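You operate a simulated robot arm through the tools that you are given. There is no shell and no other tool. Be economical: measure what you need, move in short steps, check, and stop when the job is done.

You are at the controls of a simulated robot arm. One attempt, no reset.

JOB
Stir both pails with the short stirrer, washing it after each, and lid them.
Fine: water-based practice paint; grey pail first; wash in the orange bucket; the stirrer stands in the black holder.

The check looks at the end state, three seconds after you hand in, the way a careful person would. Anything else that was tipped, shoved, dropped, spilled or broken makes it a failure. A push-on lid holds only when it is set on centred and level and pressed home; a screw cap is set on level and turned clockwise until tight.

ROBOT AND FRAMES
A 6-joint arm with a two-finger parallel gripper, fixed in place. Base frame: the origin is at the foot of the arm, x ahead of it, y to its left, z up; the work surface is at about z = 0.9. Lengths are in m, angles in degrees, forces in N, time in s.
With the tool pointing down near the work surface it reaches from about 0.42 to 0.86 m from the base axis. Its first joint turns from -115.0 to 115.0 degrees. Payload 4.2 kg.
Tool frame: the origin (TCP) lies between the finger pads and is the grasp point; the fingertips stand 0.023 m ahead of it; z points along the fingers, y is the line along which they close. The gripper opens to 0.094 m. The fingers are 0.038 m wide and 0.01 m thick; the gripper's body (0.054 by 0.096 m) begins 0.039 m behind the TCP.
Orientation is told as [roll, pitch, yaw] about the base's x, y, z axes, in that order, counted from this pose: with the fingers straight down and closing along the base's y, the tool's x points along the base's -x, its y along +y and its z along -z.

CONTROLS
- The arm moves only by the tool drive_tool. Its argument "series" is a list of rows, each a list of 7 numbers: the shift along the tool's x, y, z in m, then the turn, a rotation vector about the tool's x, y, z in degrees, then the finger opening in m, from 0 to 0.094. In form: [[dx, dy, dz, rx, ry, rz, fingers], ...]. A call has 1 to 10 rows; each row shifts and turns the commanded pose from where the row before left it, along the tool's axes as they then stand. A row lasts 0.2 s, in which the tool goes at most 0.05 m and 8.6 degrees; a call with a longer step from one row to the next is refused whole, and so is a gripper value outside its range. A pose out of reach is approached as far as the arm can. The call stops where the force on the tool passes 90 N (or 10 N more than at its start, if that is more) or the arm is blocked; 0.2 s more then pass. Each finger travels about 0.108 m/s and halts on what it meets, pressing with about 22 N; the grip force reading is that of the motor and also rises with nothing between the fingers. The clock runs only during rows and for 0.2 s after the last one: add rows that do not move to give the fingers time. It gives the time, the measured TCP pose, the force on the tool (base axes), the opening and the grip force at its end, in the units of the frame above (readings bear some noise), with the torque about the TCP (base axes, N m) and any sound that the robot's microphone picked up.
- Cameras (640 x 400 px; columns grow to the right, rows downward): "scene" is fixed at [0.2118, 0.4847, 1.5773]; the picture's right is [-0.83, -0.56, 0.00], its down [-0.33, 0.48, -0.81] and it looks along [0.46, -0.67, -0.58] (base axes); focal length 214 px, centre (320, 200). "wrist" rides on the gripper at [0.086, 0.016, -0.075] in the tool frame; the picture's right is [-0.18, 0.98, 0.00], its down [-0.58, -0.11, -0.81] and it looks along [-0.79, -0.15, 0.59] (tool axes); focal length 243 px, centre (320, 200). There is no depth. A picture from a camera that has moved, and an enlarged one, comes with that camera's place and axes in the base frame and with its lens. The place of the scene camera against the robot may be out by one fixed shift of up to 0.025 m in any direction.
- grab_frame(camera): a new picture of that camera. The clock stands still meanwhile.
- raise_lower(by): slides the trunk up (or, below 0, down) by that many m; the arm rides with it, the base frame stays. It gives what a move gives, with no picture.
- close_up(camera, box): a new picture of the part [left, top, right, bottom] of that camera's present view, enlarged. The clock stands still meanwhile.
- sign_off(): hands the job in; it is judged then, once.

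Work in short steps. Places have to be worked out from the pictures, the camera data and where the tool is seen: move nearer, look again, correct. Check each grasp and each placing, and mend what went wrong. You have 120 turns and 68 pictures in all, those below and enlarged ones among them. Open the gripper and draw the arm clear of the work before you hand the job in, unless the task says otherwise; then end with one line.

The tools are called after "Call:" as name(argument=value, ...) on one line, values as JSON. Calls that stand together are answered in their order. drive_tool: Moves the arm, as the interface text tells. Its arguments: {"type":"object","properties":{"series":{"type":"array","items":{"type":"array","items":{"type":"number"}}}},"required":["series"]} The other tools are called the same way: raise_lower (by) slides the trunk up or down; grab_frame (camera) takes a picture; close_up (camera, box) takes an enlarged picture of a part of a camera's view; sign_off () hands the job in.

At the start:

```text
clock: 0.0
tool_pos: [0.6026, -0.0286, 1.4185]
tcp_rot: [0.0, -0.1, -0.1]
ft_force: [-0.7, 0.3, -0.6]
moment: [-0.01, 0.0, 0.0]
opening: 0.094
grip_force: 0.0
trunk travel left (down, up): [-0.9, 0.09]
```

scene: 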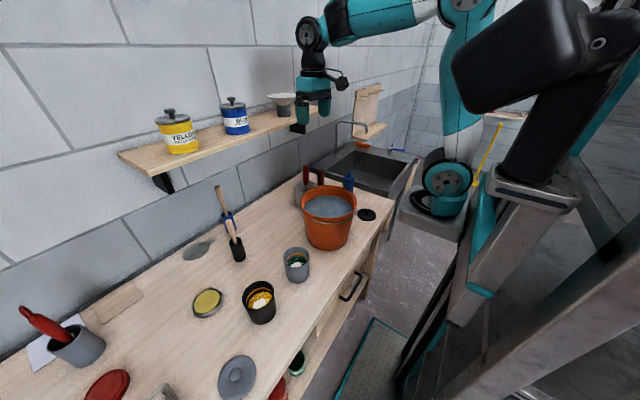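
wrist: 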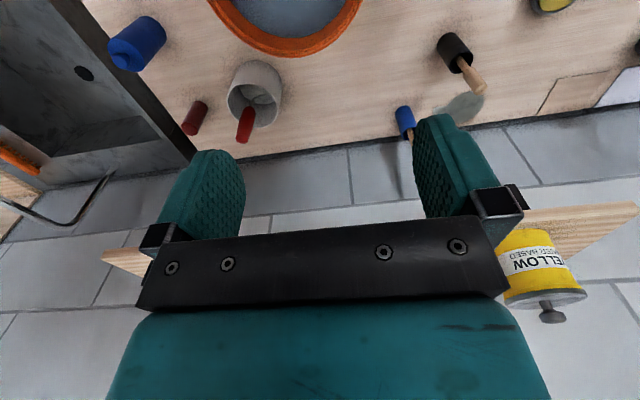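

The scene shows a grey pail, a black pail, an orange bucket, a black holder with stirrer and several lids. I take enlarged views to identify them.

Call:
close_up(camera="scene", box=[180, 160, 400, 298])

Call:
close_up(camera="scene", box=[0, 240, 320, 400])

```text
2.90 times, centred on (290, 229) of scene
camera zoom: at [0.2118, 0.4847, 1.5773], right [-0.83, -0.56, 0.0], down [-0.33, 0.48, -0.81], along [0.46, -0.67, -0.58], focal length 622 px, centre (407, 116)
```

zoom: 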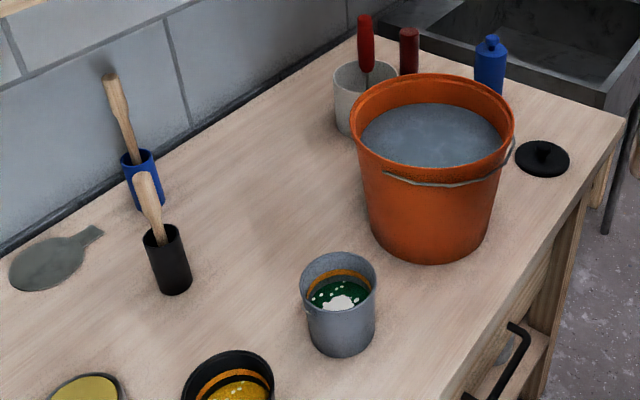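

```text
2.00 times, centred on (160, 320) of scene
camera zoom: at [0.2118, 0.4847, 1.5773], right [-0.83, -0.56, 0.0], down [-0.33, 0.48, -0.81], along [0.46, -0.67, -0.58], focal length 429 px, centre (640, -40)
```

zoom: 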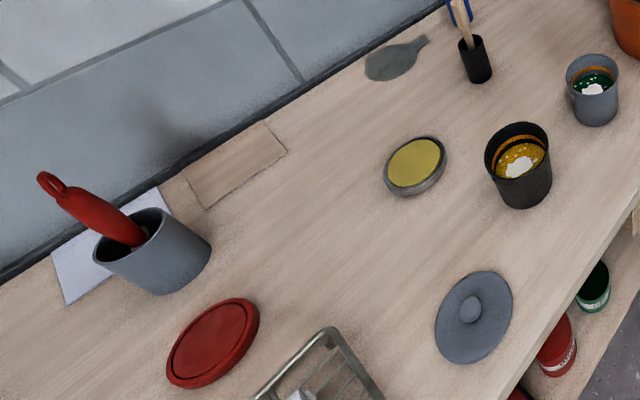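

I move left over the bench and tilt the wrist camera downward to view the items.

Call:
drive_tool(series=[[0.005, 0.048, 0, 0, 0, 0, 0.094], [0.005, 0.048, 0, 0, 0, 0, 0.094], [0.005, 0.048, 0, 0, 0, 0, 0.094], [0.005, 0.048, 0, 0, 0, 0, 0.094], [0.005, 0.048, 0, 0, 0, 0, 0.094], [0.005, 0.048, 0, 0, 0, 0, 0.094], [0, 0, 0, 0, 8.5, 0, 0.094], [0, 0, 0, 0, 8.5, 0, 0.094], [0, 0, 0, 0, 8.5, 0, 0.094], [0, 0, 0, 0, 8.5, 0, 0.094]])

Call:
grab_frame(camera="wrist")

```text
clock: 2.2
tool_pos: [0.5866, 0.2485, 1.4131]
tcp_rot: [-1.6, 20.9, -0.5]
ft_force: [0.9, 0.3, 0.5]
moment: [-0.01, -0.05, 0.0]
opening: 0.094
grip_force: 0.1
out of reach, approached as far as the arm can: row 7, 8, 9
trunk travel left (down, up): [-0.9, 0.09]
```

```text
63 pictures are left
camera wrist: at [0.5329, 0.2663, 1.5137], right [0.17, 0.98, -0.09], down [0.83, -0.09, 0.55], along [0.53, -0.17, -0.83], focal length 243 px, centre (320, 200)
```

wrist: 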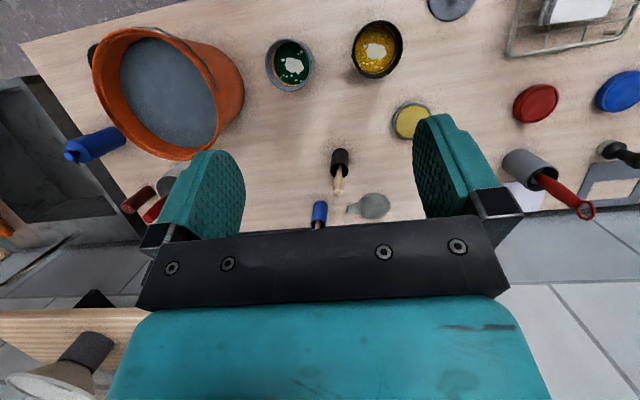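

I enlarge the top of this view to compare pails and lids.

Call:
close_up(camera="wrist", box=[240, 0, 480, 150])

```text
2.67 times, centred on (360, 75) of wrist
camera zoom: at [0.5329, 0.2663, 1.5137], right [0.17, 0.98, -0.09], down [0.83, -0.09, 0.55], along [0.53, -0.17, -0.83], focal length 647 px, centre (213, 533)
```

zoom: 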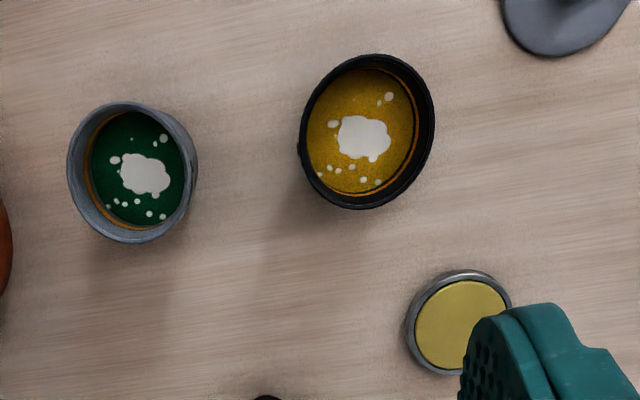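

I lower the trunk a little so the tilted pose is within reach, and read the pose.

Call:
raise_lower(by=-0.2)

Call:
drive_tool(series=[[0, 0, 0, 0, 0, 0, 0.094]])

```text
clock: 4.4
tool_pos: [0.5883, 0.2466, 1.2139]
tcp_rot: [-1.7, 20.8, -0.5]
ft_force: [0.2, 0.1, 0.9]
moment: [0.03, -0.01, 0.0]
opening: 0.0939
grip_force: 0.1
trunk travel left (down, up): [-0.7, 0.29]
```

```text
clock: 4.8
tool_pos: [0.5875, 0.2477, 1.2139]
tcp_rot: [-1.8, 20.8, -0.5]
ft_force: [0.0, 0.2, 0.0]
moment: [-0.02, 0.02, 0.02]
opening: 0.0939
grip_force: 0.1
trunk travel left (down, up): [-0.7, 0.29]
```

Position 20.8° pitch was kept. I move over the nearer lids and try to pitch further.

Call:
drive_tool(series=[[0.02, 0.04, 0.0064, 0, 0, 0, 0.094], [0.02, 0.04, 0.0064, 0, 0, 0, 0.094], [0.02, 0.04, 0.0064, 0, 0, 0, 0.094], [0.02, 0.04, 0.0064, 0, 0, 0, 0.094], [0.02, 0.04, 0.0064, 0, 0, 0, 0.094], [0, 0, 0, 0, 7, 0, 0.094], [0, 0, 0, 0, 7, 0, 0.094]])

Call:
grab_frame(camera="wrist")

```text
clock: 6.4
tool_pos: [0.4518, 0.3906, 1.1757]
tcp_rot: [-1.7, 24.0, -0.6]
ft_force: [0.0, -1.0, -0.6]
moment: [-0.01, -0.01, 0.01]
opening: 0.0939
grip_force: 0.1
out of reach, approached as far as the arm can: row 3, 4, 5, 6, 7
trunk travel left (down, up): [-0.7, 0.29]
```

```text
61 pictures are left
camera wrist: at [0.4036, 0.4091, 1.278], right [0.17, 0.98, -0.1], down [0.86, -0.09, 0.5], along [0.48, -0.17, -0.86], focal length 243 px, centre (320, 200)
```

wrist: 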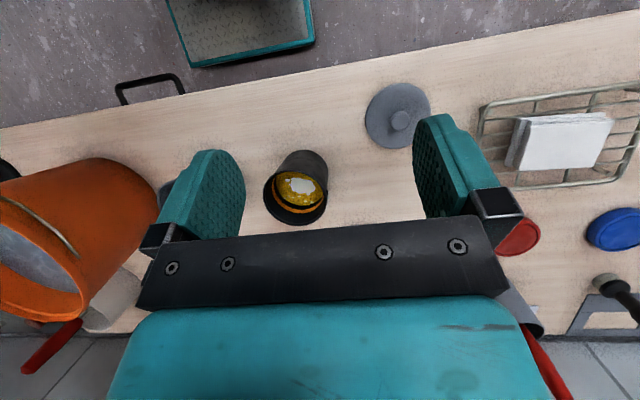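

I return the tool to vertical and move so that the black pail and grey lid can be viewed near.

Call:
drive_tool(series=[[0, 0, 0, 0, -8, 0, 0.094], [0, 0, 0, 0, -8, 0, 0.094], [0, 0, 0, -1.7, -8, -0.6, 0.094], [-0.03, -0.03, 0.01, 0, 0, 0, 0.094], [0, -0.03, 0.01, 0, 0, 0, 0.094], [0, 0, 0, 0, 0, 0, 0.094]])

Call:
grab_frame(camera="wrist")

```text
clock: 7.8
tool_pos: [0.495, 0.3572, 1.1765]
tcp_rot: [-0.1, -0.1, 0.6]
ft_force: [0.4, 0.2, 0.1]
moment: [-0.02, 0.01, -0.01]
opening: 0.0939
grip_force: 0.1
out of reach, approached as far as the arm can: row 4, 5
trunk travel left (down, up): [-0.7, 0.29]
```

```text
60 pictures are left
camera wrist: at [0.4095, 0.3721, 1.2496], right [0.17, 0.98, 0.0], down [0.58, -0.1, 0.81], along [0.79, -0.14, -0.59], focal length 243 px, centre (320, 200)
```

wrist: 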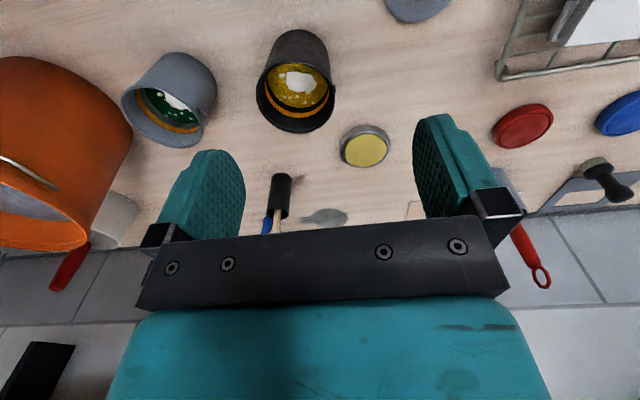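

Reach is limited at this trunk height; I raise the tool and lower the trunk.

Call:
drive_tool(series=[[0, 0, -0.05, 0, 0, 0, 0.094], [0, 0, -0.05, 0, 0, 0, 0.094], [0, 0, -0.05, 0, 0, 0, 0.094], [0, 0, -0.05, 0, 0, 0, 0.094]])

Call:
raise_lower(by=-0.2)

Call:
drive_tool(series=[[0.03, -0.03, 0.0, 0, 0, 0, 0.094], [0.03, 0, 0.0, 0, 0, 0, 0.094]])

```text
clock: 8.8
tool_pos: [0.4853, 0.3382, 1.3496]
tcp_rot: [0.1, -0.1, 0.7]
ft_force: [-0.2, 0.6, -1.0]
moment: [-0.05, 0.0, 0.03]
opening: 0.0939
grip_force: 0.1
out of reach, approached as far as the arm can: row 4
trunk travel left (down, up): [-0.7, 0.29]
```

```text
clock: 10.9
tool_pos: [0.4868, 0.338, 1.1505]
tcp_rot: [0.2, -0.2, 0.6]
ft_force: [-0.3, 0.6, 0.4]
moment: [0.04, -0.01, -0.06]
opening: 0.094
grip_force: 0.0
trunk travel left (down, up): [-0.5, 0.49]
```

```text
clock: 11.5
tool_pos: [0.4249, 0.3076, 1.1491]
tcp_rot: [0.2, -0.1, 0.6]
ft_force: [0.4, 0.6, -0.1]
moment: [-0.02, 0.01, 0.01]
opening: 0.094
grip_force: 0.0
trunk travel left (down, up): [-0.5, 0.49]
```

Now it reaches. I look at the pails from here.

Call:
close_up(camera="wrist", box=[80, 0, 480, 250])

```text
1.60 times, centred on (280, 125) of wrist
camera zoom: at [0.3386, 0.3217, 1.2233], right [0.17, 0.98, 0.0], down [0.58, -0.11, 0.81], along [0.8, -0.14, -0.59], focal length 388 px, centre (384, 320)
```

zoom: 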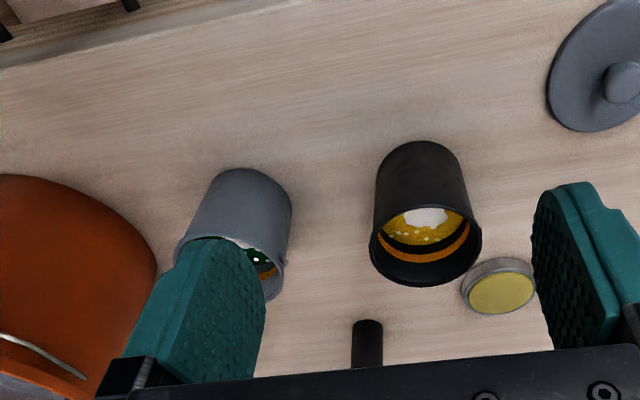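

I zoom on the black pail with the yellow-faced lid, and on the grey lid.

Call:
close_up(camera="wrist", box=[300, 80, 440, 200])

Call:
close_up(camera="wrist", box=[400, 0, 528, 80])

```text
3.33 times, centred on (370, 140) of wrist
camera zoom: at [0.3386, 0.3217, 1.2233], right [0.17, 0.98, 0.0], down [0.58, -0.11, 0.81], along [0.8, -0.14, -0.59], focal length 809 px, centre (153, 400)
```

zoom: 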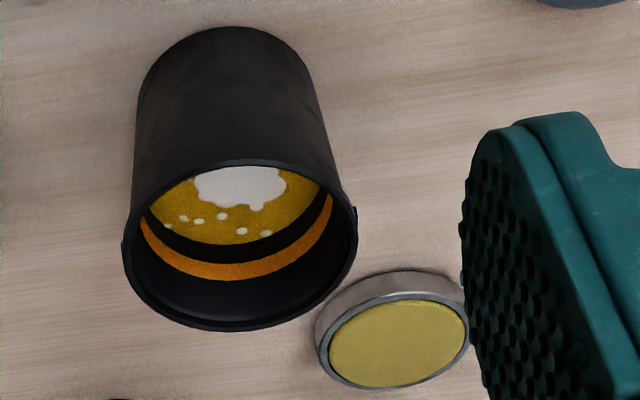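

```text
5.00 times, centred on (464, 40) of wrist
camera zoom: at [0.3386, 0.3217, 1.2233], right [0.17, 0.98, 0.0], down [0.58, -0.11, 0.81], along [0.8, -0.14, -0.59], focal length 1213 px, centre (-400, 1000)
```

zoom: 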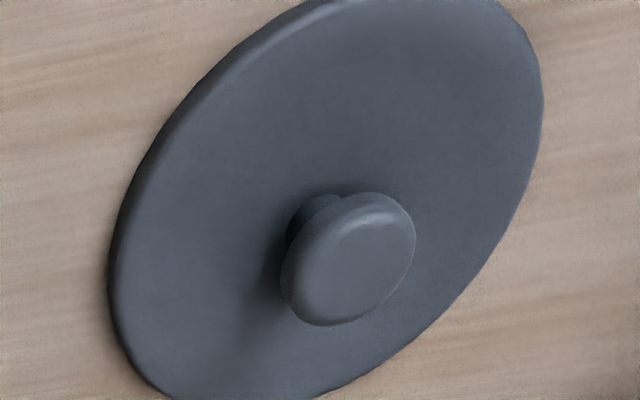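

Black pail rim ≈ (0.555, 0.317, 0.997), outer Ø ≈ 0.088. Next I move right to view the grey pail and then the black lid.

Call:
drive_tool(series=[[0, -0.045, -0.02, 0, 0, 0, 0.094], [0, -0.045, -0.02, 0, 0, 0, 0.094], [0, -0.045, -0.02, 0, 0, 0, 0.094], [0, -0.035, 0, 0, 0, 0, 0.094], [0, 0, 0, 0, 0, 0, 0.094]])

Call:
close_up(camera="wrist", box=[160, 0, 480, 200])

```text
clock: 12.7
tool_pos: [0.4263, 0.1346, 1.2108]
tcp_rot: [0.2, -0.1, 0.6]
ft_force: [-0.2, -0.8, 0.8]
moment: [-0.02, -0.02, 0.0]
opening: 0.0939
grip_force: 0.0
trunk travel left (down, up): [-0.5, 0.49]
```

```text
2.00 times, centred on (320, 100) of wrist
camera zoom: at [0.3409, 0.1493, 1.285], right [0.17, 0.98, 0.0], down [0.58, -0.11, 0.81], along [0.8, -0.14, -0.59], focal length 485 px, centre (320, 400)
```

zoom: 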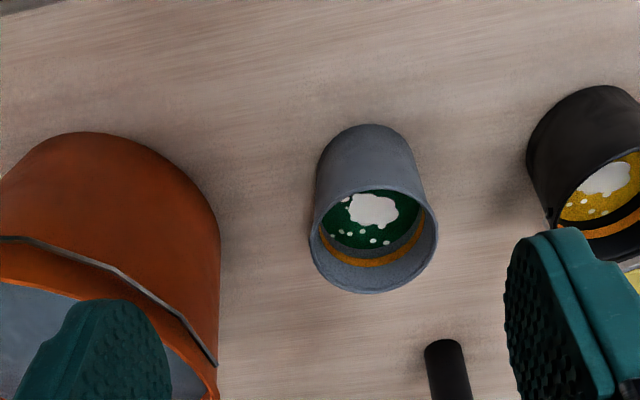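

Grey pail rim ≈ (0.550, 0.152, 1.0), Ø ≈ 0.088, same as the black one. Now on to the black lid near the sink, staying high over the bucket.

Call:
drive_tool(series=[[0, -0.045, -0.02, 0, 0, 0, 0.094], [0, -0.05, -0.01, 0, 0, 0, 0.094], [0, -0.05, 0, 0, 0, 0, 0.094], [0, -0.05, 0, 0, 0, 0, 0.094], [0, -0.05, 0, 0, 0, 0, 0.094], [0, -0.05, 0, 0, 0, 0, 0.094], [0, -0.05, 0, 0, 0, 0, 0.094], [0, -0.05, 0, 0, 0, 0, 0.094], [0, -0.05, 0, 0, 0, 0, 0.094], [0, 0, 0, 0, 0, 0, 0.094]])

Call:
grab_frame(camera="wrist")

```text
refused: row 2 steps farther than a row can; nothing moved
```

```text
55 pictures are left
camera wrist: at [0.3409, 0.1493, 1.285], right [0.17, 0.98, 0.0], down [0.58, -0.11, 0.81], along [0.8, -0.14, -0.59], focal length 243 px, centre (320, 200)
```

wrist: 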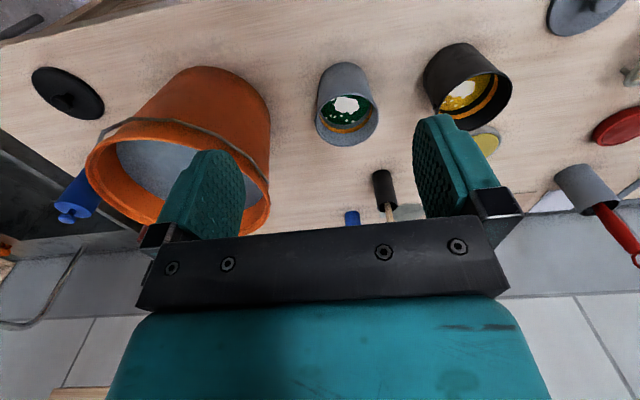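

I redo the move with smaller steps.

Call:
drive_tool(series=[[0, -0.045, -0.02, 0, 0, 0, 0.094], [0, -0.049, 0, 0, 0, 0, 0.094], [0, -0.049, 0, 0, 0, 0, 0.094], [0, -0.049, 0, 0, 0, 0, 0.094], [0, -0.049, 0, 0, 0, 0, 0.094], [0, -0.049, 0, 0, 0, 0, 0.094], [0, -0.049, 0, 0, 0, 0, 0.094], [0, -0.049, 0.0, 0, 0, 0, 0.094], [0, -0.02, 0.0, 0, 0, 0, 0.094], [0, 0, 0, 0, 0, 0, 0.094]])

Call:
close_up(camera="wrist", box=[160, 0, 480, 200])

```text
clock: 13.9
tool_pos: [0.4301, -0.0735, 1.2287]
tcp_rot: [0.7, -0.8, -3.0]
ft_force: [8.9, 10.0, -12.6]
moment: [-1.15, -0.53, -1.23]
opening: 0.0937
grip_force: 0.1
trunk travel left (down, up): [-0.5, 0.49]
stopped in row 5: the force on the tool passed its limit (the readings are from after the stop); the commanded pose is now the measured one
```

```text
2.00 times, centred on (320, 100) of wrist
camera zoom: at [0.3439, -0.0541, 1.3015], right [0.24, 0.97, 0.01], down [0.56, -0.15, 0.81], along [0.79, -0.18, -0.58], focal length 485 px, centre (320, 400)
```

zoom: 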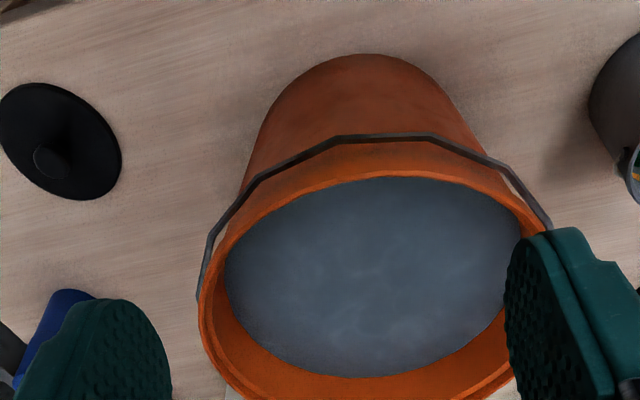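

Something was touched; I look at the scene before moving again.

Call:
grab_frame(camera="scene")

```text
53 pictures are left
```

scene: 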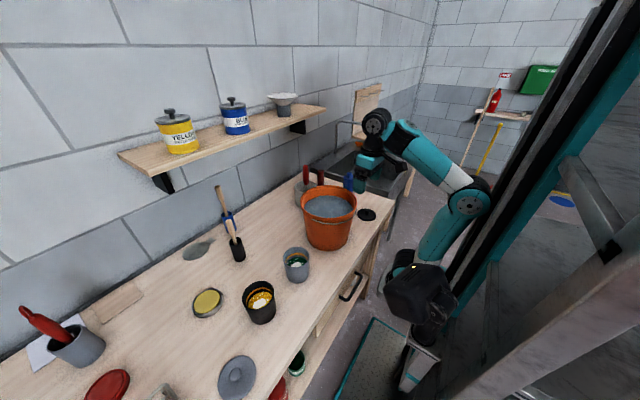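

The bench is undisturbed; the arm is very folded at this radius (0.43), so I back out to larger x, raise a bit, and re-level.

Call:
drive_tool(series=[[-0.03, 0, -0.01, 0, 0, 0, 0.094], [-0.04, 0, -0.02, 0, 0, 0, 0.094], [-0.04, 0, 0, 0, 0, 0, 0.094], [0, 0, 0, -0.7, 0.8, -3, 0.094], [0, 0, 0, 0, 0, 0, 0.094]])

```text
clock: 14.3
tool_pos: [0.4531, -0.0744, 1.2367]
tcp_rot: [0.8, -1.7, -4.4]
ft_force: [11.1, 12.4, -16.6]
moment: [-1.37, -0.67, -1.45]
opening: 0.094
grip_force: 0.0
trunk travel left (down, up): [-0.5, 0.49]
stopped in row 1: the force on the tool passed its limit (the readings are from after the stop); the commanded pose is now the measured one
```

Call:
close_up(camera="scene", box=[320, 80, 512, 200])

Call:
grab_frame(camera="wrist")

```text
3.33 times, centred on (416, 140) of scene
camera zoom: at [0.2118, 0.4847, 1.5773], right [-0.83, -0.56, 0.0], down [-0.33, 0.48, -0.81], along [0.46, -0.67, -0.58], focal length 715 px, centre (0, 400)
```

zoom: 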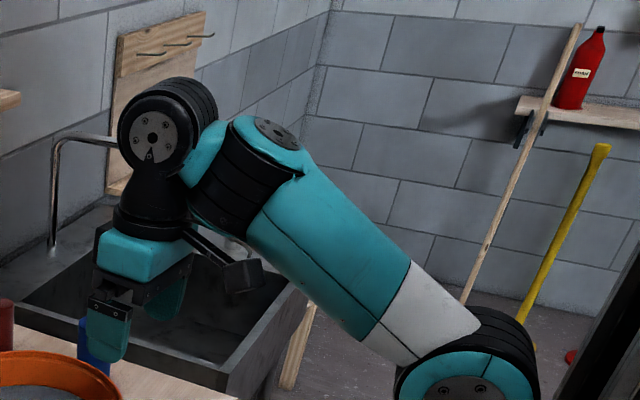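

```text
51 pictures are left
camera wrist: at [0.3673, -0.0536, 1.309], right [0.26, 0.97, 0.02], down [0.55, -0.16, 0.82], along [0.8, -0.2, -0.57], focal length 243 px, centre (320, 200)
```

wrist: 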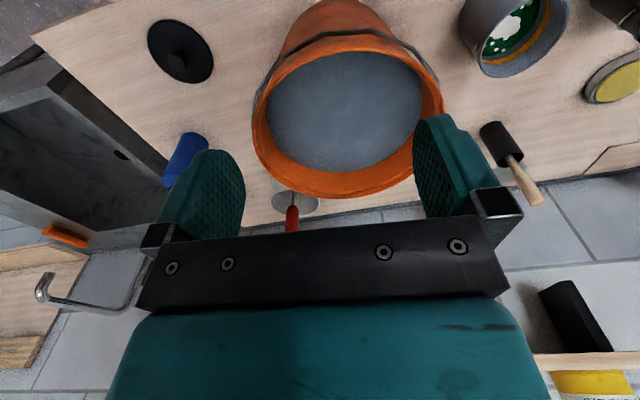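

The wrist camera bracket is pressing on the forearm — self-contact only. I turn the tool so the camera swings toward +y, away from the forearm.

Call:
drive_tool(series=[[0, 0.0, 0, 0, 0, 8, 0.094], [0, 0.0, 0, 0, 0, 8, 0.094], [0, 0.0, 0, 0, 0, 8, 0.094], [0, 0.0, 0, 0, 0, 8, 0.094]])

```text
clock: 15.3
tool_pos: [0.4538, -0.0744, 1.2373]
tcp_rot: [1.6, -0.8, -36.2]
ft_force: [-0.3, -0.4, 0.0]
moment: [-0.01, 0.0, -0.01]
opening: 0.094
grip_force: 0.0
trunk travel left (down, up): [-0.5, 0.49]
```

Free again. I continue the yaw to about -90° (camera on the +y side), levelling the tool.

Call:
drive_tool(series=[[0, 0.0, 0, 0, 0, 8.5, 0.094], [0, 0.0, 0, 0, 0, 8.5, 0.094], [0, 0.0, 0, 0, 0, 8.5, 0.094], [0, 0.0, 0, 0, 0, 8.5, 0.094], [0, 0.0, 0, 0, 0, 8.5, 0.094], [0, 0.0, 0, 0, 0, 8.5, 0.094], [0, 0, 0, 1.6, 0.8, 2.8, 0.094], [0, 0, 0, 0, 0, 0, 0.094]])

```text
clock: 17.1
tool_pos: [0.453, -0.0757, 1.2366]
tcp_rot: [0.1, 1.5, -89.9]
ft_force: [-0.5, 0.3, -0.4]
moment: [0.04, 0.03, 0.02]
opening: 0.0939
grip_force: 0.1
trunk travel left (down, up): [-0.5, 0.49]
```

Call:
drive_tool(series=[[-0.045, 0.01, 0, 0, 0, 0, 0.094], [-0.045, 0.01, 0, 0, -1.5, 0, 0.094], [-0.045, 0.01, 0, 0, 0, 0, 0.094], [-0.025, 0.01, 0.03, 0, 0, 0, 0.094], [0, 0, 0.03, 0, 0, 0, 0.094], [0, 0, 0, 0, 0, 0, 0.094]])

Call:
close_up(camera="wrist", box=[160, 0, 480, 200])

```text
clock: 18.5
tool_pos: [0.4946, -0.2361, 1.175]
tcp_rot: [0.0, 0.1, -89.8]
ft_force: [-0.8, -0.6, -0.3]
moment: [0.01, 0.0, 0.03]
opening: 0.0938
grip_force: 0.0
trunk travel left (down, up): [-0.5, 0.49]
```

```text
2.00 times, centred on (320, 100) of wrist
camera zoom: at [0.5105, -0.1499, 1.2488], right [0.98, -0.18, 0.0], down [-0.11, -0.58, 0.81], along [-0.15, -0.79, -0.59], focal length 485 px, centre (320, 400)
```

zoom: 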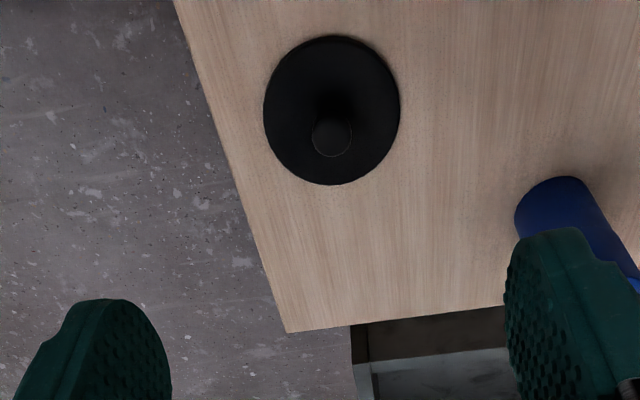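

The black lid is at about (0.49, -0.29), Ø ≈ 0.09. Now I go to view the stirrer in the black holder near (0.79, 0.21), passing high above the bucket.

Call:
drive_tool(series=[[0.03, 0.0, -0.03, 0, 0, 0, 0.094], [0.046, 0.015, 0, 0, 0, 0, 0.094], [0.046, 0.015, 0, 0, 0, 0, 0.094], [0.046, 0.015, 0, 0, 0, 0, 0.094], [0.046, 0.015, 0, 0, 0, 0, 0.094], [0.046, 0.015, 0, 0, 0, 0, 0.094], [0.046, 0.015, 0, 0, 0, 0, 0.094], [0.046, 0.015, 0, 0, 0, 0, 0.094], [0.046, 0.015, 0, 0, 0, 0, 0.094], [0.046, 0.015, 0, 0, 0, 0, 0.094]])

Call:
drive_tool(series=[[0.046, 0.015, 0, 0, 0, 0, 0.094], [0.046, 0.015, 0, 0, 0, 0, 0.094], [0.02, 0.02, 0, 0, 0, 0, 0.094], [0, 0, 0, 0, 0, 0, 0.094]])

Call:
grab_frame(camera="wrist")

```text
clock: 20.7
tool_pos: [0.6096, 0.1955, 1.1711]
tcp_rot: [0.1, 0.1, -89.9]
ft_force: [-0.6, -0.8, 0.8]
moment: [0.01, -0.03, -0.01]
opening: 0.0939
grip_force: 0.1
out of reach, approached as far as the arm can: row 9, 10
trunk travel left (down, up): [-0.5, 0.49]
```

```text
clock: 21.7
tool_pos: [0.6164, 0.27, 1.1194]
tcp_rot: [0.2, 0.0, -89.9]
ft_force: [0.2, -0.9, 0.3]
moment: [0.0, -0.02, 0.0]
opening: 0.094
grip_force: 0.0
out of reach, approached as far as the arm can: row 1, 2, 3
trunk travel left (down, up): [-0.5, 0.49]
```

```text
49 pictures are left
camera wrist: at [0.633, 0.3555, 1.1934], right [0.98, -0.18, 0.0], down [-0.11, -0.58, 0.81], along [-0.15, -0.79, -0.59], focal length 243 px, centre (320, 200)
```

wrist: 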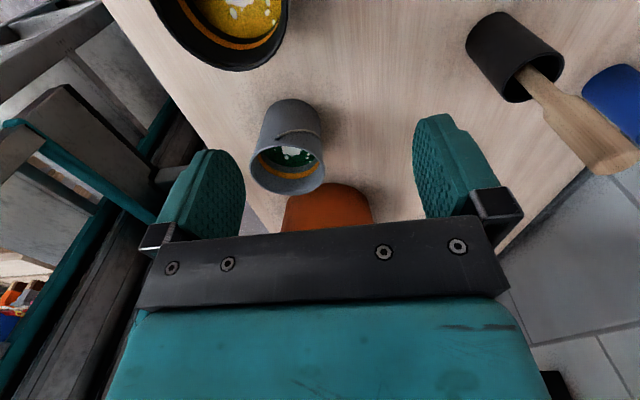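

The arm is near its outer reach for this low trunk; I raise the trunk and look again.

Call:
raise_lower(by=0.22)

Call:
drive_tool(series=[[0.04, 0.02, 0, 0, 0, 0, 0.094], [0.04, 0.03, 0.0, 0, 0, 0, 0.094], [0, 0.04, 0.02, 0, 0, 0, 0.094], [0, 0.0, 0.04, 0, 0, 0, 0.094], [0, 0.0, 0.04, 0, 0, 0, 0.094]])

```text
clock: 24.0
tool_pos: [0.6172, 0.269, 1.3397]
tcp_rot: [0.1, 0.0, -89.8]
ft_force: [-0.3, 0.2, 0.5]
moment: [0.01, -0.03, 0.01]
opening: 0.0938
grip_force: 0.1
trunk travel left (down, up): [-0.72, 0.27]
```

```text
clock: 25.2
tool_pos: [0.6502, 0.286, 1.209]
tcp_rot: [0.1, 0.0, -89.8]
ft_force: [-1.0, -0.3, 0.3]
moment: [0.01, 0.02, 0.0]
opening: 0.0939
grip_force: 0.2
out of reach, approached as far as the arm can: row 1, 2, 3
trunk travel left (down, up): [-0.72, 0.27]
```

Call:
drive_tool(series=[[0.03, 0.02, 0, 0, 0, 0, 0.094], [0.03, 0.02, 0.0, 0, 0, 0, 0.094], [0, 0, 0, 0, 0, 0, 0.094]])

Call:
grab_frame(camera="wrist")

```text
clock: 26.0
tool_pos: [0.6713, 0.3257, 1.2012]
tcp_rot: [0.0, 0.0, -89.8]
ft_force: [0.1, 0.3, -1.4]
moment: [-0.01, 0.0, 0.01]
opening: 0.0938
grip_force: 0.0
out of reach, approached as far as the arm can: row 2
trunk travel left (down, up): [-0.72, 0.27]
```

```text
48 pictures are left
camera wrist: at [0.6884, 0.4122, 1.2753], right [0.98, -0.18, 0.0], down [-0.11, -0.58, 0.81], along [-0.15, -0.79, -0.59], focal length 243 px, centre (320, 200)
```

wrist: 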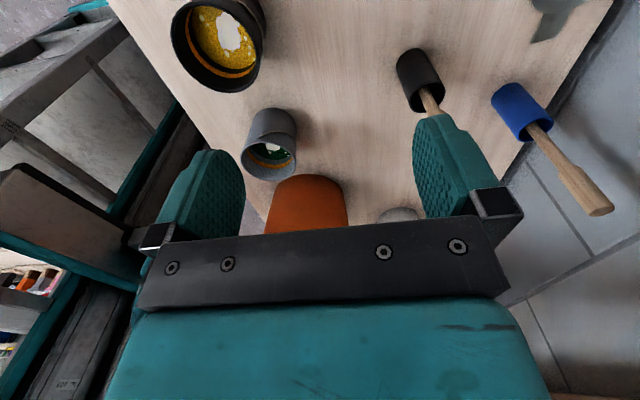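

Holder mouth ≈ (0.789, 0.215, 0.985). I raise the trunk more so the far reach works, then lower the arm and look closely at the stirrer handle.

Call:
raise_lower(by=0.17)

Call:
drive_tool(series=[[0, 0, 0.045, 0, 0, 0, 0.094], [0, 0, 0.045, 0, 0, 0, 0.094], [0, 0, 0.045, 0, 0, 0, 0.094], [0, 0, 0.035, 0, 0, 0, 0.094], [0.01, 0.03, 0.0, 0, 0, 0, 0.094], [0.0, 0.02, 0.0, 0, 0, 0, 0.094], [0, 0, 0, 0, 0, 0, 0.094]])

Call:
grab_frame(camera="wrist")

```text
clock: 27.9
tool_pos: [0.672, 0.3259, 1.3719]
tcp_rot: [0.2, 0.0, -89.8]
ft_force: [-1.0, -0.1, 0.1]
moment: [-0.02, -0.02, -0.02]
opening: 0.0941
grip_force: 0.0
trunk travel left (down, up): [-0.89, 0.1]
```

```text
clock: 29.5
tool_pos: [0.7215, 0.3384, 1.199]
tcp_rot: [0.0, 0.1, -89.7]
ft_force: [-0.6, 0.1, 0.6]
moment: [-0.01, -0.01, -0.01]
opening: 0.094
grip_force: 0.0
trunk travel left (down, up): [-0.89, 0.1]
```

```text
47 pictures are left
camera wrist: at [0.7372, 0.4248, 1.274], right [0.98, -0.18, 0.0], down [-0.11, -0.58, 0.81], along [-0.15, -0.79, -0.59], focal length 243 px, centre (320, 200)
```

wrist: 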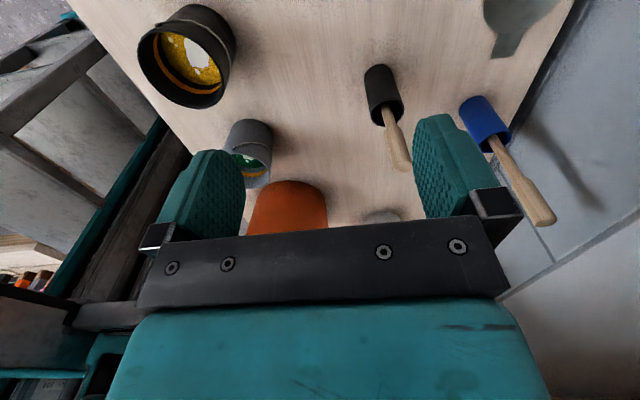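

Call:
close_up(camera="wrist", box=[336, 60, 448, 180])

```text
3.33 times, centred on (392, 120) of wrist
camera zoom: at [0.7372, 0.4248, 1.274], right [0.98, -0.18, 0.0], down [-0.11, -0.58, 0.81], along [-0.15, -0.79, -0.59], focal length 809 px, centre (80, 467)
```

zoom: 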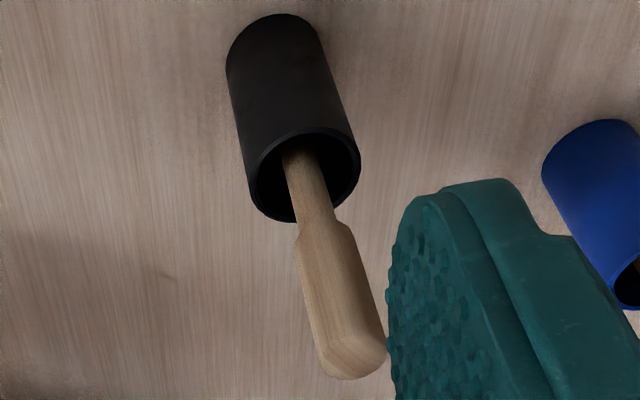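

The stirrer handle's thick part tops out near (0.785, 0.231, 1.095) with a slight lean to +y. I go above it at z 1.15.

Call:
drive_tool(series=[[-0.015, 0.012, 0.025, 0, 0, 0, 0.094], [-0.025, 0.013, 0.024, 0, 0, 0, 0.094], [-0.035, 0.02, 0, 0, 0, 0, 0.094], [-0.034, 0.0185, 0, 0, 0, 0, 0.094], [0, 0, 0, 0, 0, 0, 0.094]])

Call:
grab_frame(camera="wrist")

Call:
close_up(camera="scene", box=[180, 120, 308, 270])

```text
clock: 30.7
tool_pos: [0.7863, 0.2284, 1.1506]
tcp_rot: [0.1, 0.1, -89.8]
ft_force: [0.0, -0.6, -0.2]
moment: [-0.01, 0.0, 0.0]
opening: 0.0941
grip_force: 0.0
trunk travel left (down, up): [-0.89, 0.1]
```

```text
45 pictures are left
camera wrist: at [0.8035, 0.315, 1.2257], right [0.98, -0.18, 0.0], down [-0.11, -0.58, 0.81], along [-0.14, -0.79, -0.59], focal length 243 px, centre (320, 200)
```

wrist: 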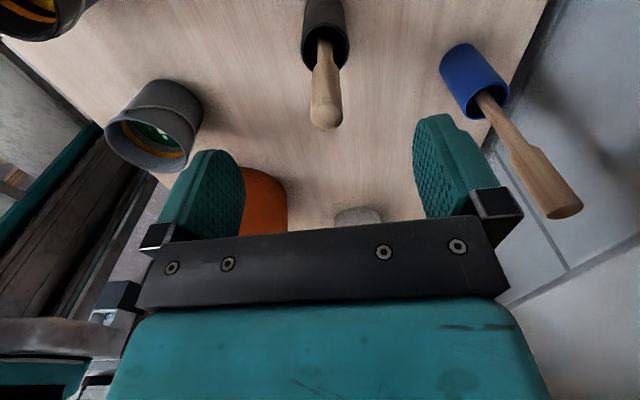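

```text
2.67 times, centred on (244, 195) of scene
camera zoom: at [0.2118, 0.4847, 1.5773], right [-0.83, -0.56, 0.0], down [-0.33, 0.48, -0.81], along [0.46, -0.67, -0.58], focal length 572 px, centre (523, 213)
```

zoom: 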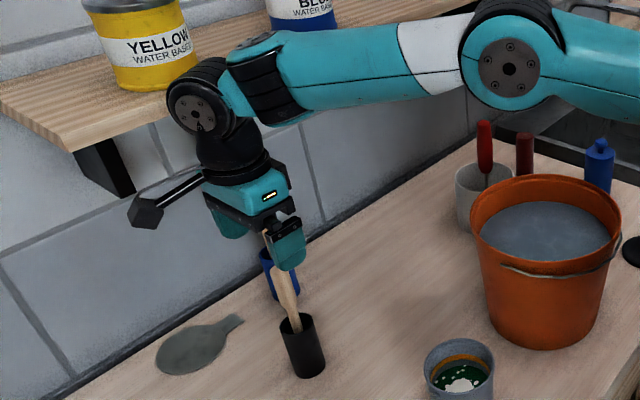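

Well aligned; I descend around the handle to z ≈ 1.072 and close.

Call:
drive_tool(series=[[0, 0.003, 0.026, 0, 0, 0, 0.094], [0, 0, 0.026, 0, 0, 0, 0.094], [0, 0, 0.026, 0, 0, 0, 0.094], [0, 0, 0, 0, 0, 0, 0.06], [0, 0, 0, 0, 0, 0, 0.03], [0, 0, 0, 0, 0, 0, 0.005], [0, 0, 0, 0, 0, 0, 0.0], [0, 0, 0, 0, 0, 0, 0.0]])

Call:
grab_frame(camera="wrist")

```text
clock: 32.5
tool_pos: [0.7878, 0.2292, 1.0723]
tcp_rot: [0.1, 0.1, -89.8]
ft_force: [0.1, 0.2, -0.7]
moment: [-0.04, 0.0, 0.02]
opening: 0.0211
grip_force: 21.8
trunk travel left (down, up): [-0.89, 0.1]
```

```text
43 pictures are left
camera wrist: at [0.8049, 0.3151, 1.1467], right [0.98, -0.18, 0.0], down [-0.11, -0.58, 0.81], along [-0.15, -0.79, -0.59], focal length 243 px, centre (320, 200)
```

wrist: 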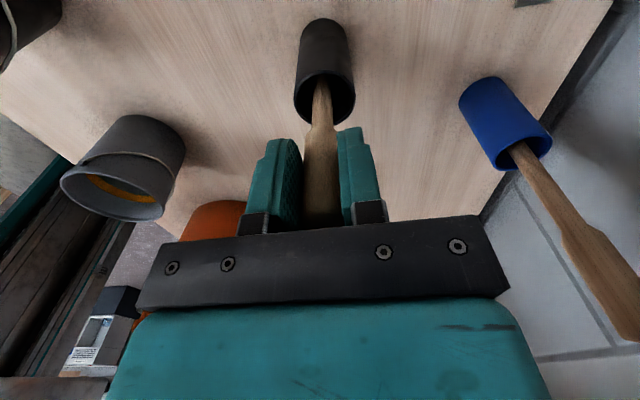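

Grip holds (21 mm). I lift straight up with the trunk, which keeps it vertical, then a bit with the arm.

Call:
raise_lower(by=0.09)

Call:
drive_tool(series=[[0, 0, -0.015, 0, 0, 0, 0.0], [0, 0, -0.015, 0, 0, 0, 0.0], [0, 0, -0.015, 0, 0, 0, 0.0], [0, 0, 0, 0, 0, 0, 0.0]])

Call:
grab_frame(camera="wrist")

Call:
close_up(camera="scene", box=[180, 120, 308, 270])

```text
clock: 33.8
tool_pos: [0.7887, 0.2284, 1.1625]
tcp_rot: [0.1, 0.1, -89.8]
ft_force: [-0.3, -0.3, -0.5]
moment: [0.01, -0.04, 0.0]
opening: 0.0208
grip_force: 22.1
trunk travel left (down, up): [-0.98, 0.01]
```

```text
clock: 34.8
tool_pos: [0.7875, 0.228, 1.2073]
tcp_rot: [0.0, -0.1, -89.7]
ft_force: [-1.3, 1.0, -0.7]
moment: [0.0, -0.02, -0.01]
opening: 0.021
grip_force: 22.2
trunk travel left (down, up): [-0.98, 0.01]
```

```text
42 pictures are left
camera wrist: at [0.8046, 0.3147, 1.2817], right [0.98, -0.18, 0.0], down [-0.11, -0.58, 0.81], along [-0.15, -0.79, -0.59], focal length 243 px, centre (320, 200)
```

wrist: 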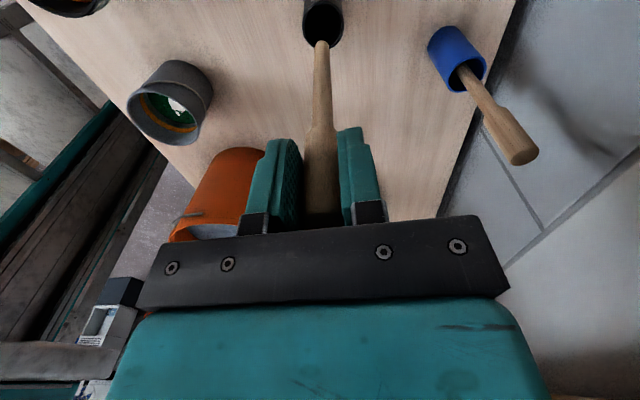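

```text
2.67 times, centred on (244, 195) of scene
camera zoom: at [0.2118, 0.4847, 1.5773], right [-0.83, -0.56, 0.0], down [-0.33, 0.48, -0.81], along [0.46, -0.67, -0.58], focal length 572 px, centre (523, 213)
```

zoom: 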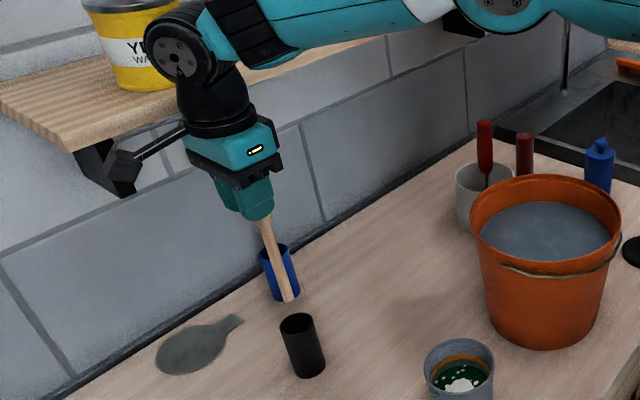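

Stirrer is out; tip ≈ 0.165 m below the TCP (z ≈ 1.04). I carry it toward the grey pail, staying at z ≈ 1.215.

Call:
drive_tool(series=[[0, -0.03, -0.008, 0, 0, 0, 0.0], [-0.02, -0.04, 0, 0, 0, 0, 0.0], [-0.02, -0.04, 0, 0, 0, 0, 0.0], [-0.018, -0.04, 0, 0, 0, 0, 0.0], [-0.018, -0.04, 0, 0, 0, 0, 0.0], [0, 0, 0, 0, 0, 0, 0.0]])

Call:
grab_frame(camera="wrist")

```text
clock: 36.2
tool_pos: [0.5957, 0.1524, 1.215]
tcp_rot: [0.1, 0.1, -89.9]
ft_force: [1.1, 0.1, 0.8]
moment: [-0.03, 0.05, 0.02]
opening: 0.021
grip_force: 21.5
trunk travel left (down, up): [-0.98, 0.01]
```

```text
40 pictures are left
camera wrist: at [0.6133, 0.2384, 1.2899], right [0.98, -0.18, 0.0], down [-0.11, -0.58, 0.81], along [-0.14, -0.79, -0.59], focal length 243 px, centre (320, 200)
```

wrist: 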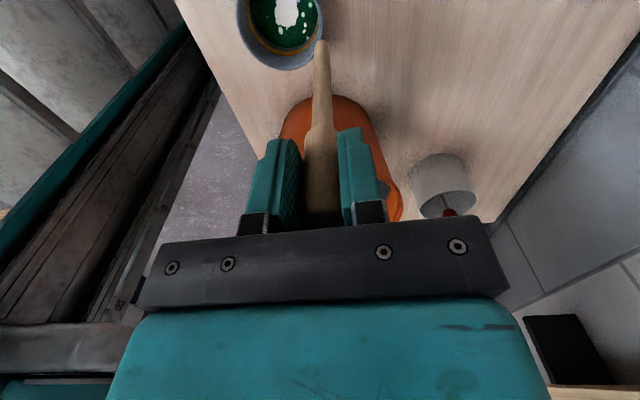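

Tip and pail agree with my estimates (grey pail centre ≈ (0.553, 0.152)). I centre over it and descend to tip z ≈ 0.917.

Call:
drive_tool(series=[[0, -0.043, 0, 0, 0, 0, 0.0], [0, 0, 0, 0, 0, 0, 0.0], [0, 0, 0.035, 0, 0, 0, 0.0], [0, 0, 0.035, 0, 0, 0, 0.0], [0, 0, 0.03, 0, 0, 0, 0.0], [0, 0, 0.02, 0, 0, 0, 0.0], [0, 0, 0.012, 0, 0, 0, 0.0], [0, 0, 0, 0, 0, 0, 0.0]])

Call:
grab_frame(camera="wrist")

```text
clock: 38.0
tool_pos: [0.5559, 0.1519, 1.0829]
tcp_rot: [0.0, 0.1, -89.7]
ft_force: [-0.8, -0.4, -0.1]
moment: [-0.01, 0.0, -0.03]
opening: 0.021
grip_force: 21.8
trunk travel left (down, up): [-0.98, 0.01]
```

```text
39 pictures are left
camera wrist: at [0.5725, 0.238, 1.1573], right [0.98, -0.18, 0.0], down [-0.11, -0.58, 0.81], along [-0.15, -0.79, -0.59], focal length 243 px, centre (320, 200)
```

wrist: 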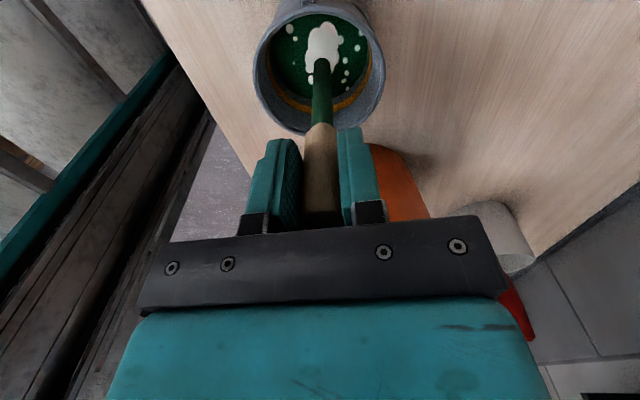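

The stick is in the paint without touching the pail. I stir in circles of 20 mm radius.

Call:
drive_tool(series=[[0.02, -0.002, 0.003, 0, 0, 0, 0], [-0.00586, 0.01414, 0, 0, 0, 0, 0], [-0.01414, 0.00586, 0, 0, 0, 0, 0], [-0.01414, -0.00586, 0, 0, 0, 0, 0], [-0.00586, -0.01414, 0, 0, 0, 0, 0], [0.00586, -0.01414, 0, 0, 0, 0, 0], [0.01414, -0.00586, 0, 0, 0, 0, 0], [0.01414, 0.00586, 0, 0, 0, 0, 0], [0.00586, 0.01414, 0, 0, 0, 0, 0]])

Call:
drive_tool(series=[[-0.00586, 0.01414, 0, 0, 0, 0, 0], [-0.01414, 0.00586, 0, 0, 0, 0, 0], [-0.01414, -0.00586, 0, 0, 0, 0, 0], [-0.00586, -0.01414, 0, 0, 0, 0, 0], [0.00586, -0.01414, 0, 0, 0, 0, 0], [0.01414, -0.00586, 0, 0, 0, 0, 0], [0.01414, 0.00586, 0, 0, 0, 0, 0], [0.00586, 0.01414, 0, 0, 0, 0, 0]])

Call:
drive_tool(series=[[-0.00586, 0.01414, 0, 0, 0, 0, 0], [-0.01414, 0.00586, 0, 0, 0, 0, 0], [-0.01414, -0.00586, 0, 0, 0, 0, 0], [-0.00586, -0.01414, 0, 0, 0, 0, 0], [0.00586, -0.01414, 0, 0, 0, 0, 0], [0.01414, -0.00586, 0, 0, 0, 0, 0], [0.01414, 0.00586, 0, 0, 0, 0, 0], [0.00586, 0.01414, 0, 0, 0, 0, 0]])

Call:
close_up(camera="wrist", box=[220, 0, 420, 125])

```text
clock: 40.0
tool_pos: [0.5545, 0.174, 1.08]
tcp_rot: [0.1, 0.1, -89.8]
ft_force: [0.3, -0.3, -0.4]
moment: [0.01, -0.01, -0.03]
opening: 0.0207
grip_force: 22.0
trunk travel left (down, up): [-0.98, 0.01]
```

```text
clock: 41.8
tool_pos: [0.5542, 0.1729, 1.0799]
tcp_rot: [0.1, 0.1, -89.8]
ft_force: [-0.3, 0.5, 1.0]
moment: [0.01, 0.01, -0.04]
opening: 0.0208
grip_force: 21.7
trunk travel left (down, up): [-0.98, 0.01]
```

```text
clock: 43.6
tool_pos: [0.5533, 0.1725, 1.0812]
tcp_rot: [0.0, 0.0, -89.9]
ft_force: [0.2, 0.5, -0.9]
moment: [-0.03, -0.03, -0.01]
opening: 0.0209
grip_force: 22.4
trunk travel left (down, up): [-0.98, 0.01]
```

```text
3.20 times, centred on (320, 62) of wrist
camera zoom: at [0.5702, 0.2584, 1.1547], right [0.98, -0.18, 0.0], down [-0.11, -0.58, 0.81], along [-0.15, -0.79, -0.59], focal length 776 px, centre (320, 640)
```

zoom: 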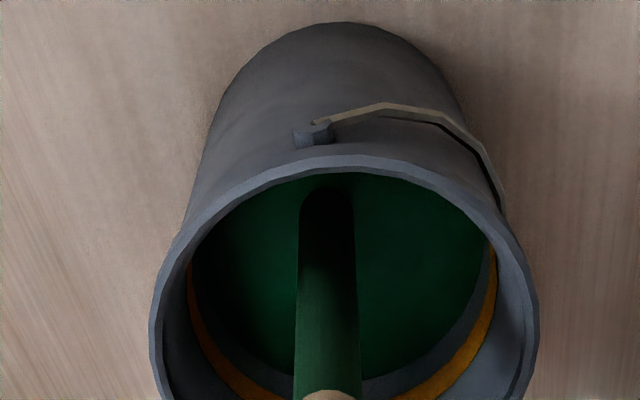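

The paint is evenly green. One more turn, then I centre, lift the tip just above the paint but inside the pail, and let it drip.

Call:
drive_tool(series=[[-0.00586, 0.01414, 0, 0, 0, 0, 0], [-0.01414, 0.00586, 0, 0, 0, 0, 0], [-0.01414, -0.00586, 0, 0, 0, 0, 0], [-0.00586, -0.01414, 0, 0, 0, 0, 0], [0.00586, -0.01414, 0, 0, 0, 0, 0], [0.01414, -0.00586, 0, 0, 0, 0, 0], [0.01414, 0.00586, 0, 0, 0, 0, 0], [0.00586, 0.01414, 0, 0, 0, 0, 0], [-0.02, 0, 0, 0, 0, 0, 0], [0, 0, -0.01, 0, 0, 0, 0]])

Call:
drive_tool(series=[[0, 0, -0.025, 0, 0, 0, 0], [0, 0, -0.025, 0, 0, 0, 0], [0, 0, -0.02, 0, 0, 0, 0], [0, 0, 0, 0, 0, 0, 0], [0, 0, 0, 0, 0, 0, 0], [0, 0, 0, 0, 0, 0, 0], [0, 0, 0, 0, 0, 0, 0], [0, 0, 0, 0, 0, 0, 0], [0, 0, 0, 0, 0, 0, 0], [0, 0, 0, 0, 0, 0, 0]])

Call:
drive_tool(series=[[0, 0, 0, 0, 0, 0, 0], [0, 0, 0, 0, 0, 0, 0], [0, 0, 0, 0, 0, 0, 0], [0, 0, 0, 0, 0, 0, 0], [0, 0, 0, 0, 0, 0, 0], [0, 0, 0, 0, 0, 0, 0], [0, 0, 0, 0, 0, 0, 0], [0, 0, 0, 0, 0, 0, 0], [0, 0, 0, 0, 0, 0, 0], [0, 0, 0, 0, 0, 0, 0]])

Call:
grab_frame(camera="wrist")

```text
clock: 45.8
tool_pos: [0.5531, 0.1522, 1.0902]
tcp_rot: [0.0, 0.0, -89.8]
ft_force: [0.4, -0.2, -0.2]
moment: [0.02, 0.03, -0.01]
opening: 0.0206
grip_force: 22.2
trunk travel left (down, up): [-0.98, 0.01]
```

```text
clock: 48.0
tool_pos: [0.5557, 0.154, 1.1611]
tcp_rot: [0.0, 0.0, -89.9]
ft_force: [0.2, 0.3, -0.2]
moment: [-0.01, 0.02, -0.02]
opening: 0.0208
grip_force: 22.4
trunk travel left (down, up): [-0.98, 0.01]
```

```text
clock: 50.2
tool_pos: [0.555, 0.1536, 1.1586]
tcp_rot: [0.2, 0.1, -89.8]
ft_force: [0.1, 0.0, -0.1]
moment: [0.03, 0.02, -0.04]
opening: 0.0209
grip_force: 21.4
trunk travel left (down, up): [-0.98, 0.01]
```

```text
37 pictures are left
camera wrist: at [0.5716, 0.2398, 1.2344], right [0.98, -0.18, 0.0], down [-0.11, -0.58, 0.81], along [-0.15, -0.79, -0.59], focal length 243 px, centre (320, 200)
```

wrist: 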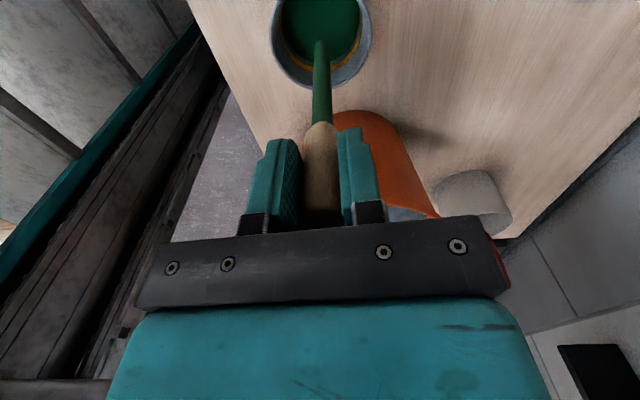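

Dripping done inside the pail. I lift to clear the bucket rim (tip ≈ 1.10) and go to the bucket centre near (0.56, -0.08).

Call:
drive_tool(series=[[0, 0, -0.04, 0, 0, 0, 0], [0, 0, -0.04, 0, 0, 0, 0], [0, 0, -0.025, 0, 0, 0, 0], [-0.04, 0.001, 0, 0, 0, 0, 0], [-0.04, 0.001, 0, 0, 0, 0, 0], [-0.04, 0.001, 0, 0, 0, 0, 0], [-0.04, 0.001, 0, 0, 0, 0, 0], [-0.04, 0.001, 0, 0, 0, 0, 0], [-0.03, 0, 0, 0, 0, 0, 0], [0, 0, 0, 0, 0, 0, 0]])

Call:
grab_frame(camera="wrist")

Call:
grab_frame(camera="scene")

```text
clock: 52.4
tool_pos: [0.5586, -0.0782, 1.2658]
tcp_rot: [0.0, 0.0, -89.8]
ft_force: [0.0, 0.0, 0.0]
moment: [0.02, -0.01, 0.03]
opening: 0.0208
grip_force: 22.3
trunk travel left (down, up): [-0.98, 0.01]
```

```text
36 pictures are left
camera wrist: at [0.5754, 0.0072, 1.3403], right [0.98, -0.18, 0.0], down [-0.11, -0.58, 0.81], along [-0.15, -0.79, -0.59], focal length 243 px, centre (320, 200)
```

wrist: 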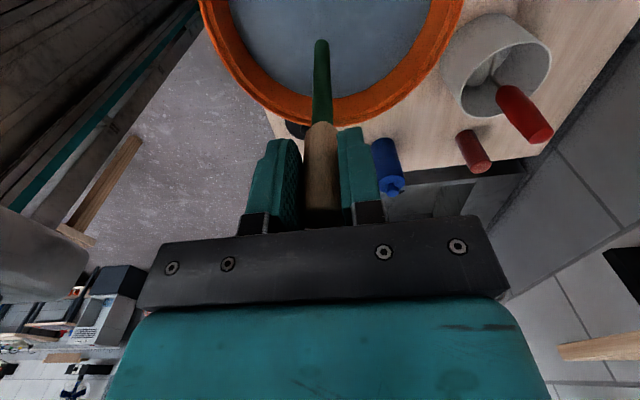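

```text
35 pictures are left
```

scene: 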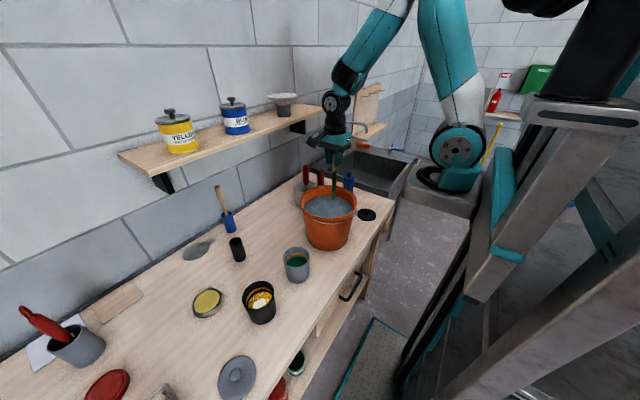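

The tip is over the middle of the bucket. I lower it into the water and swish gently.

Call:
drive_tool(series=[[0, 0, 0.04, 0, 0, 0, 0], [0, 0, 0.04, 0, 0, 0, 0], [0, 0, 0.035, 0, 0, 0, 0], [0, 0, 0.03, 0, 0, 0, 0], [0, 0, 0.015, 0, 0, 0, 0], [0, 0, 0.012, 0, 0, 0, 0], [0, 0, 0.0, 0, 0, 0, 0]])

Call:
grab_frame(camera="wrist")

```text
clock: 54.0
tool_pos: [0.5604, -0.0781, 1.0937]
tcp_rot: [0.2, 0.1, -89.8]
ft_force: [0.0, -1.0, 0.1]
moment: [0.01, -0.01, -0.01]
opening: 0.021
grip_force: 21.7
trunk travel left (down, up): [-0.98, 0.01]
```

```text
34 pictures are left
camera wrist: at [0.5753, 0.0081, 1.1674], right [0.98, -0.18, 0.0], down [-0.11, -0.58, 0.81], along [-0.15, -0.79, -0.59], focal length 243 px, centre (320, 200)
```

wrist: 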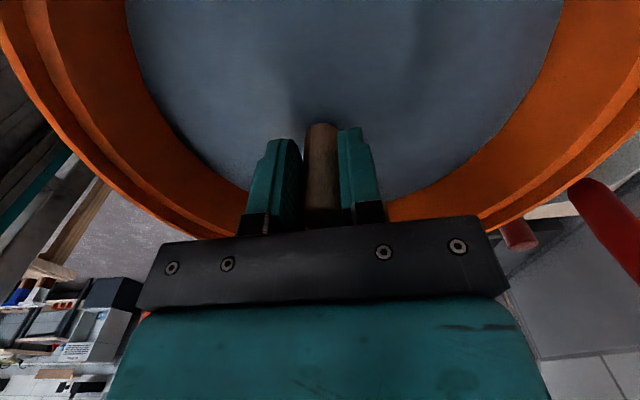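

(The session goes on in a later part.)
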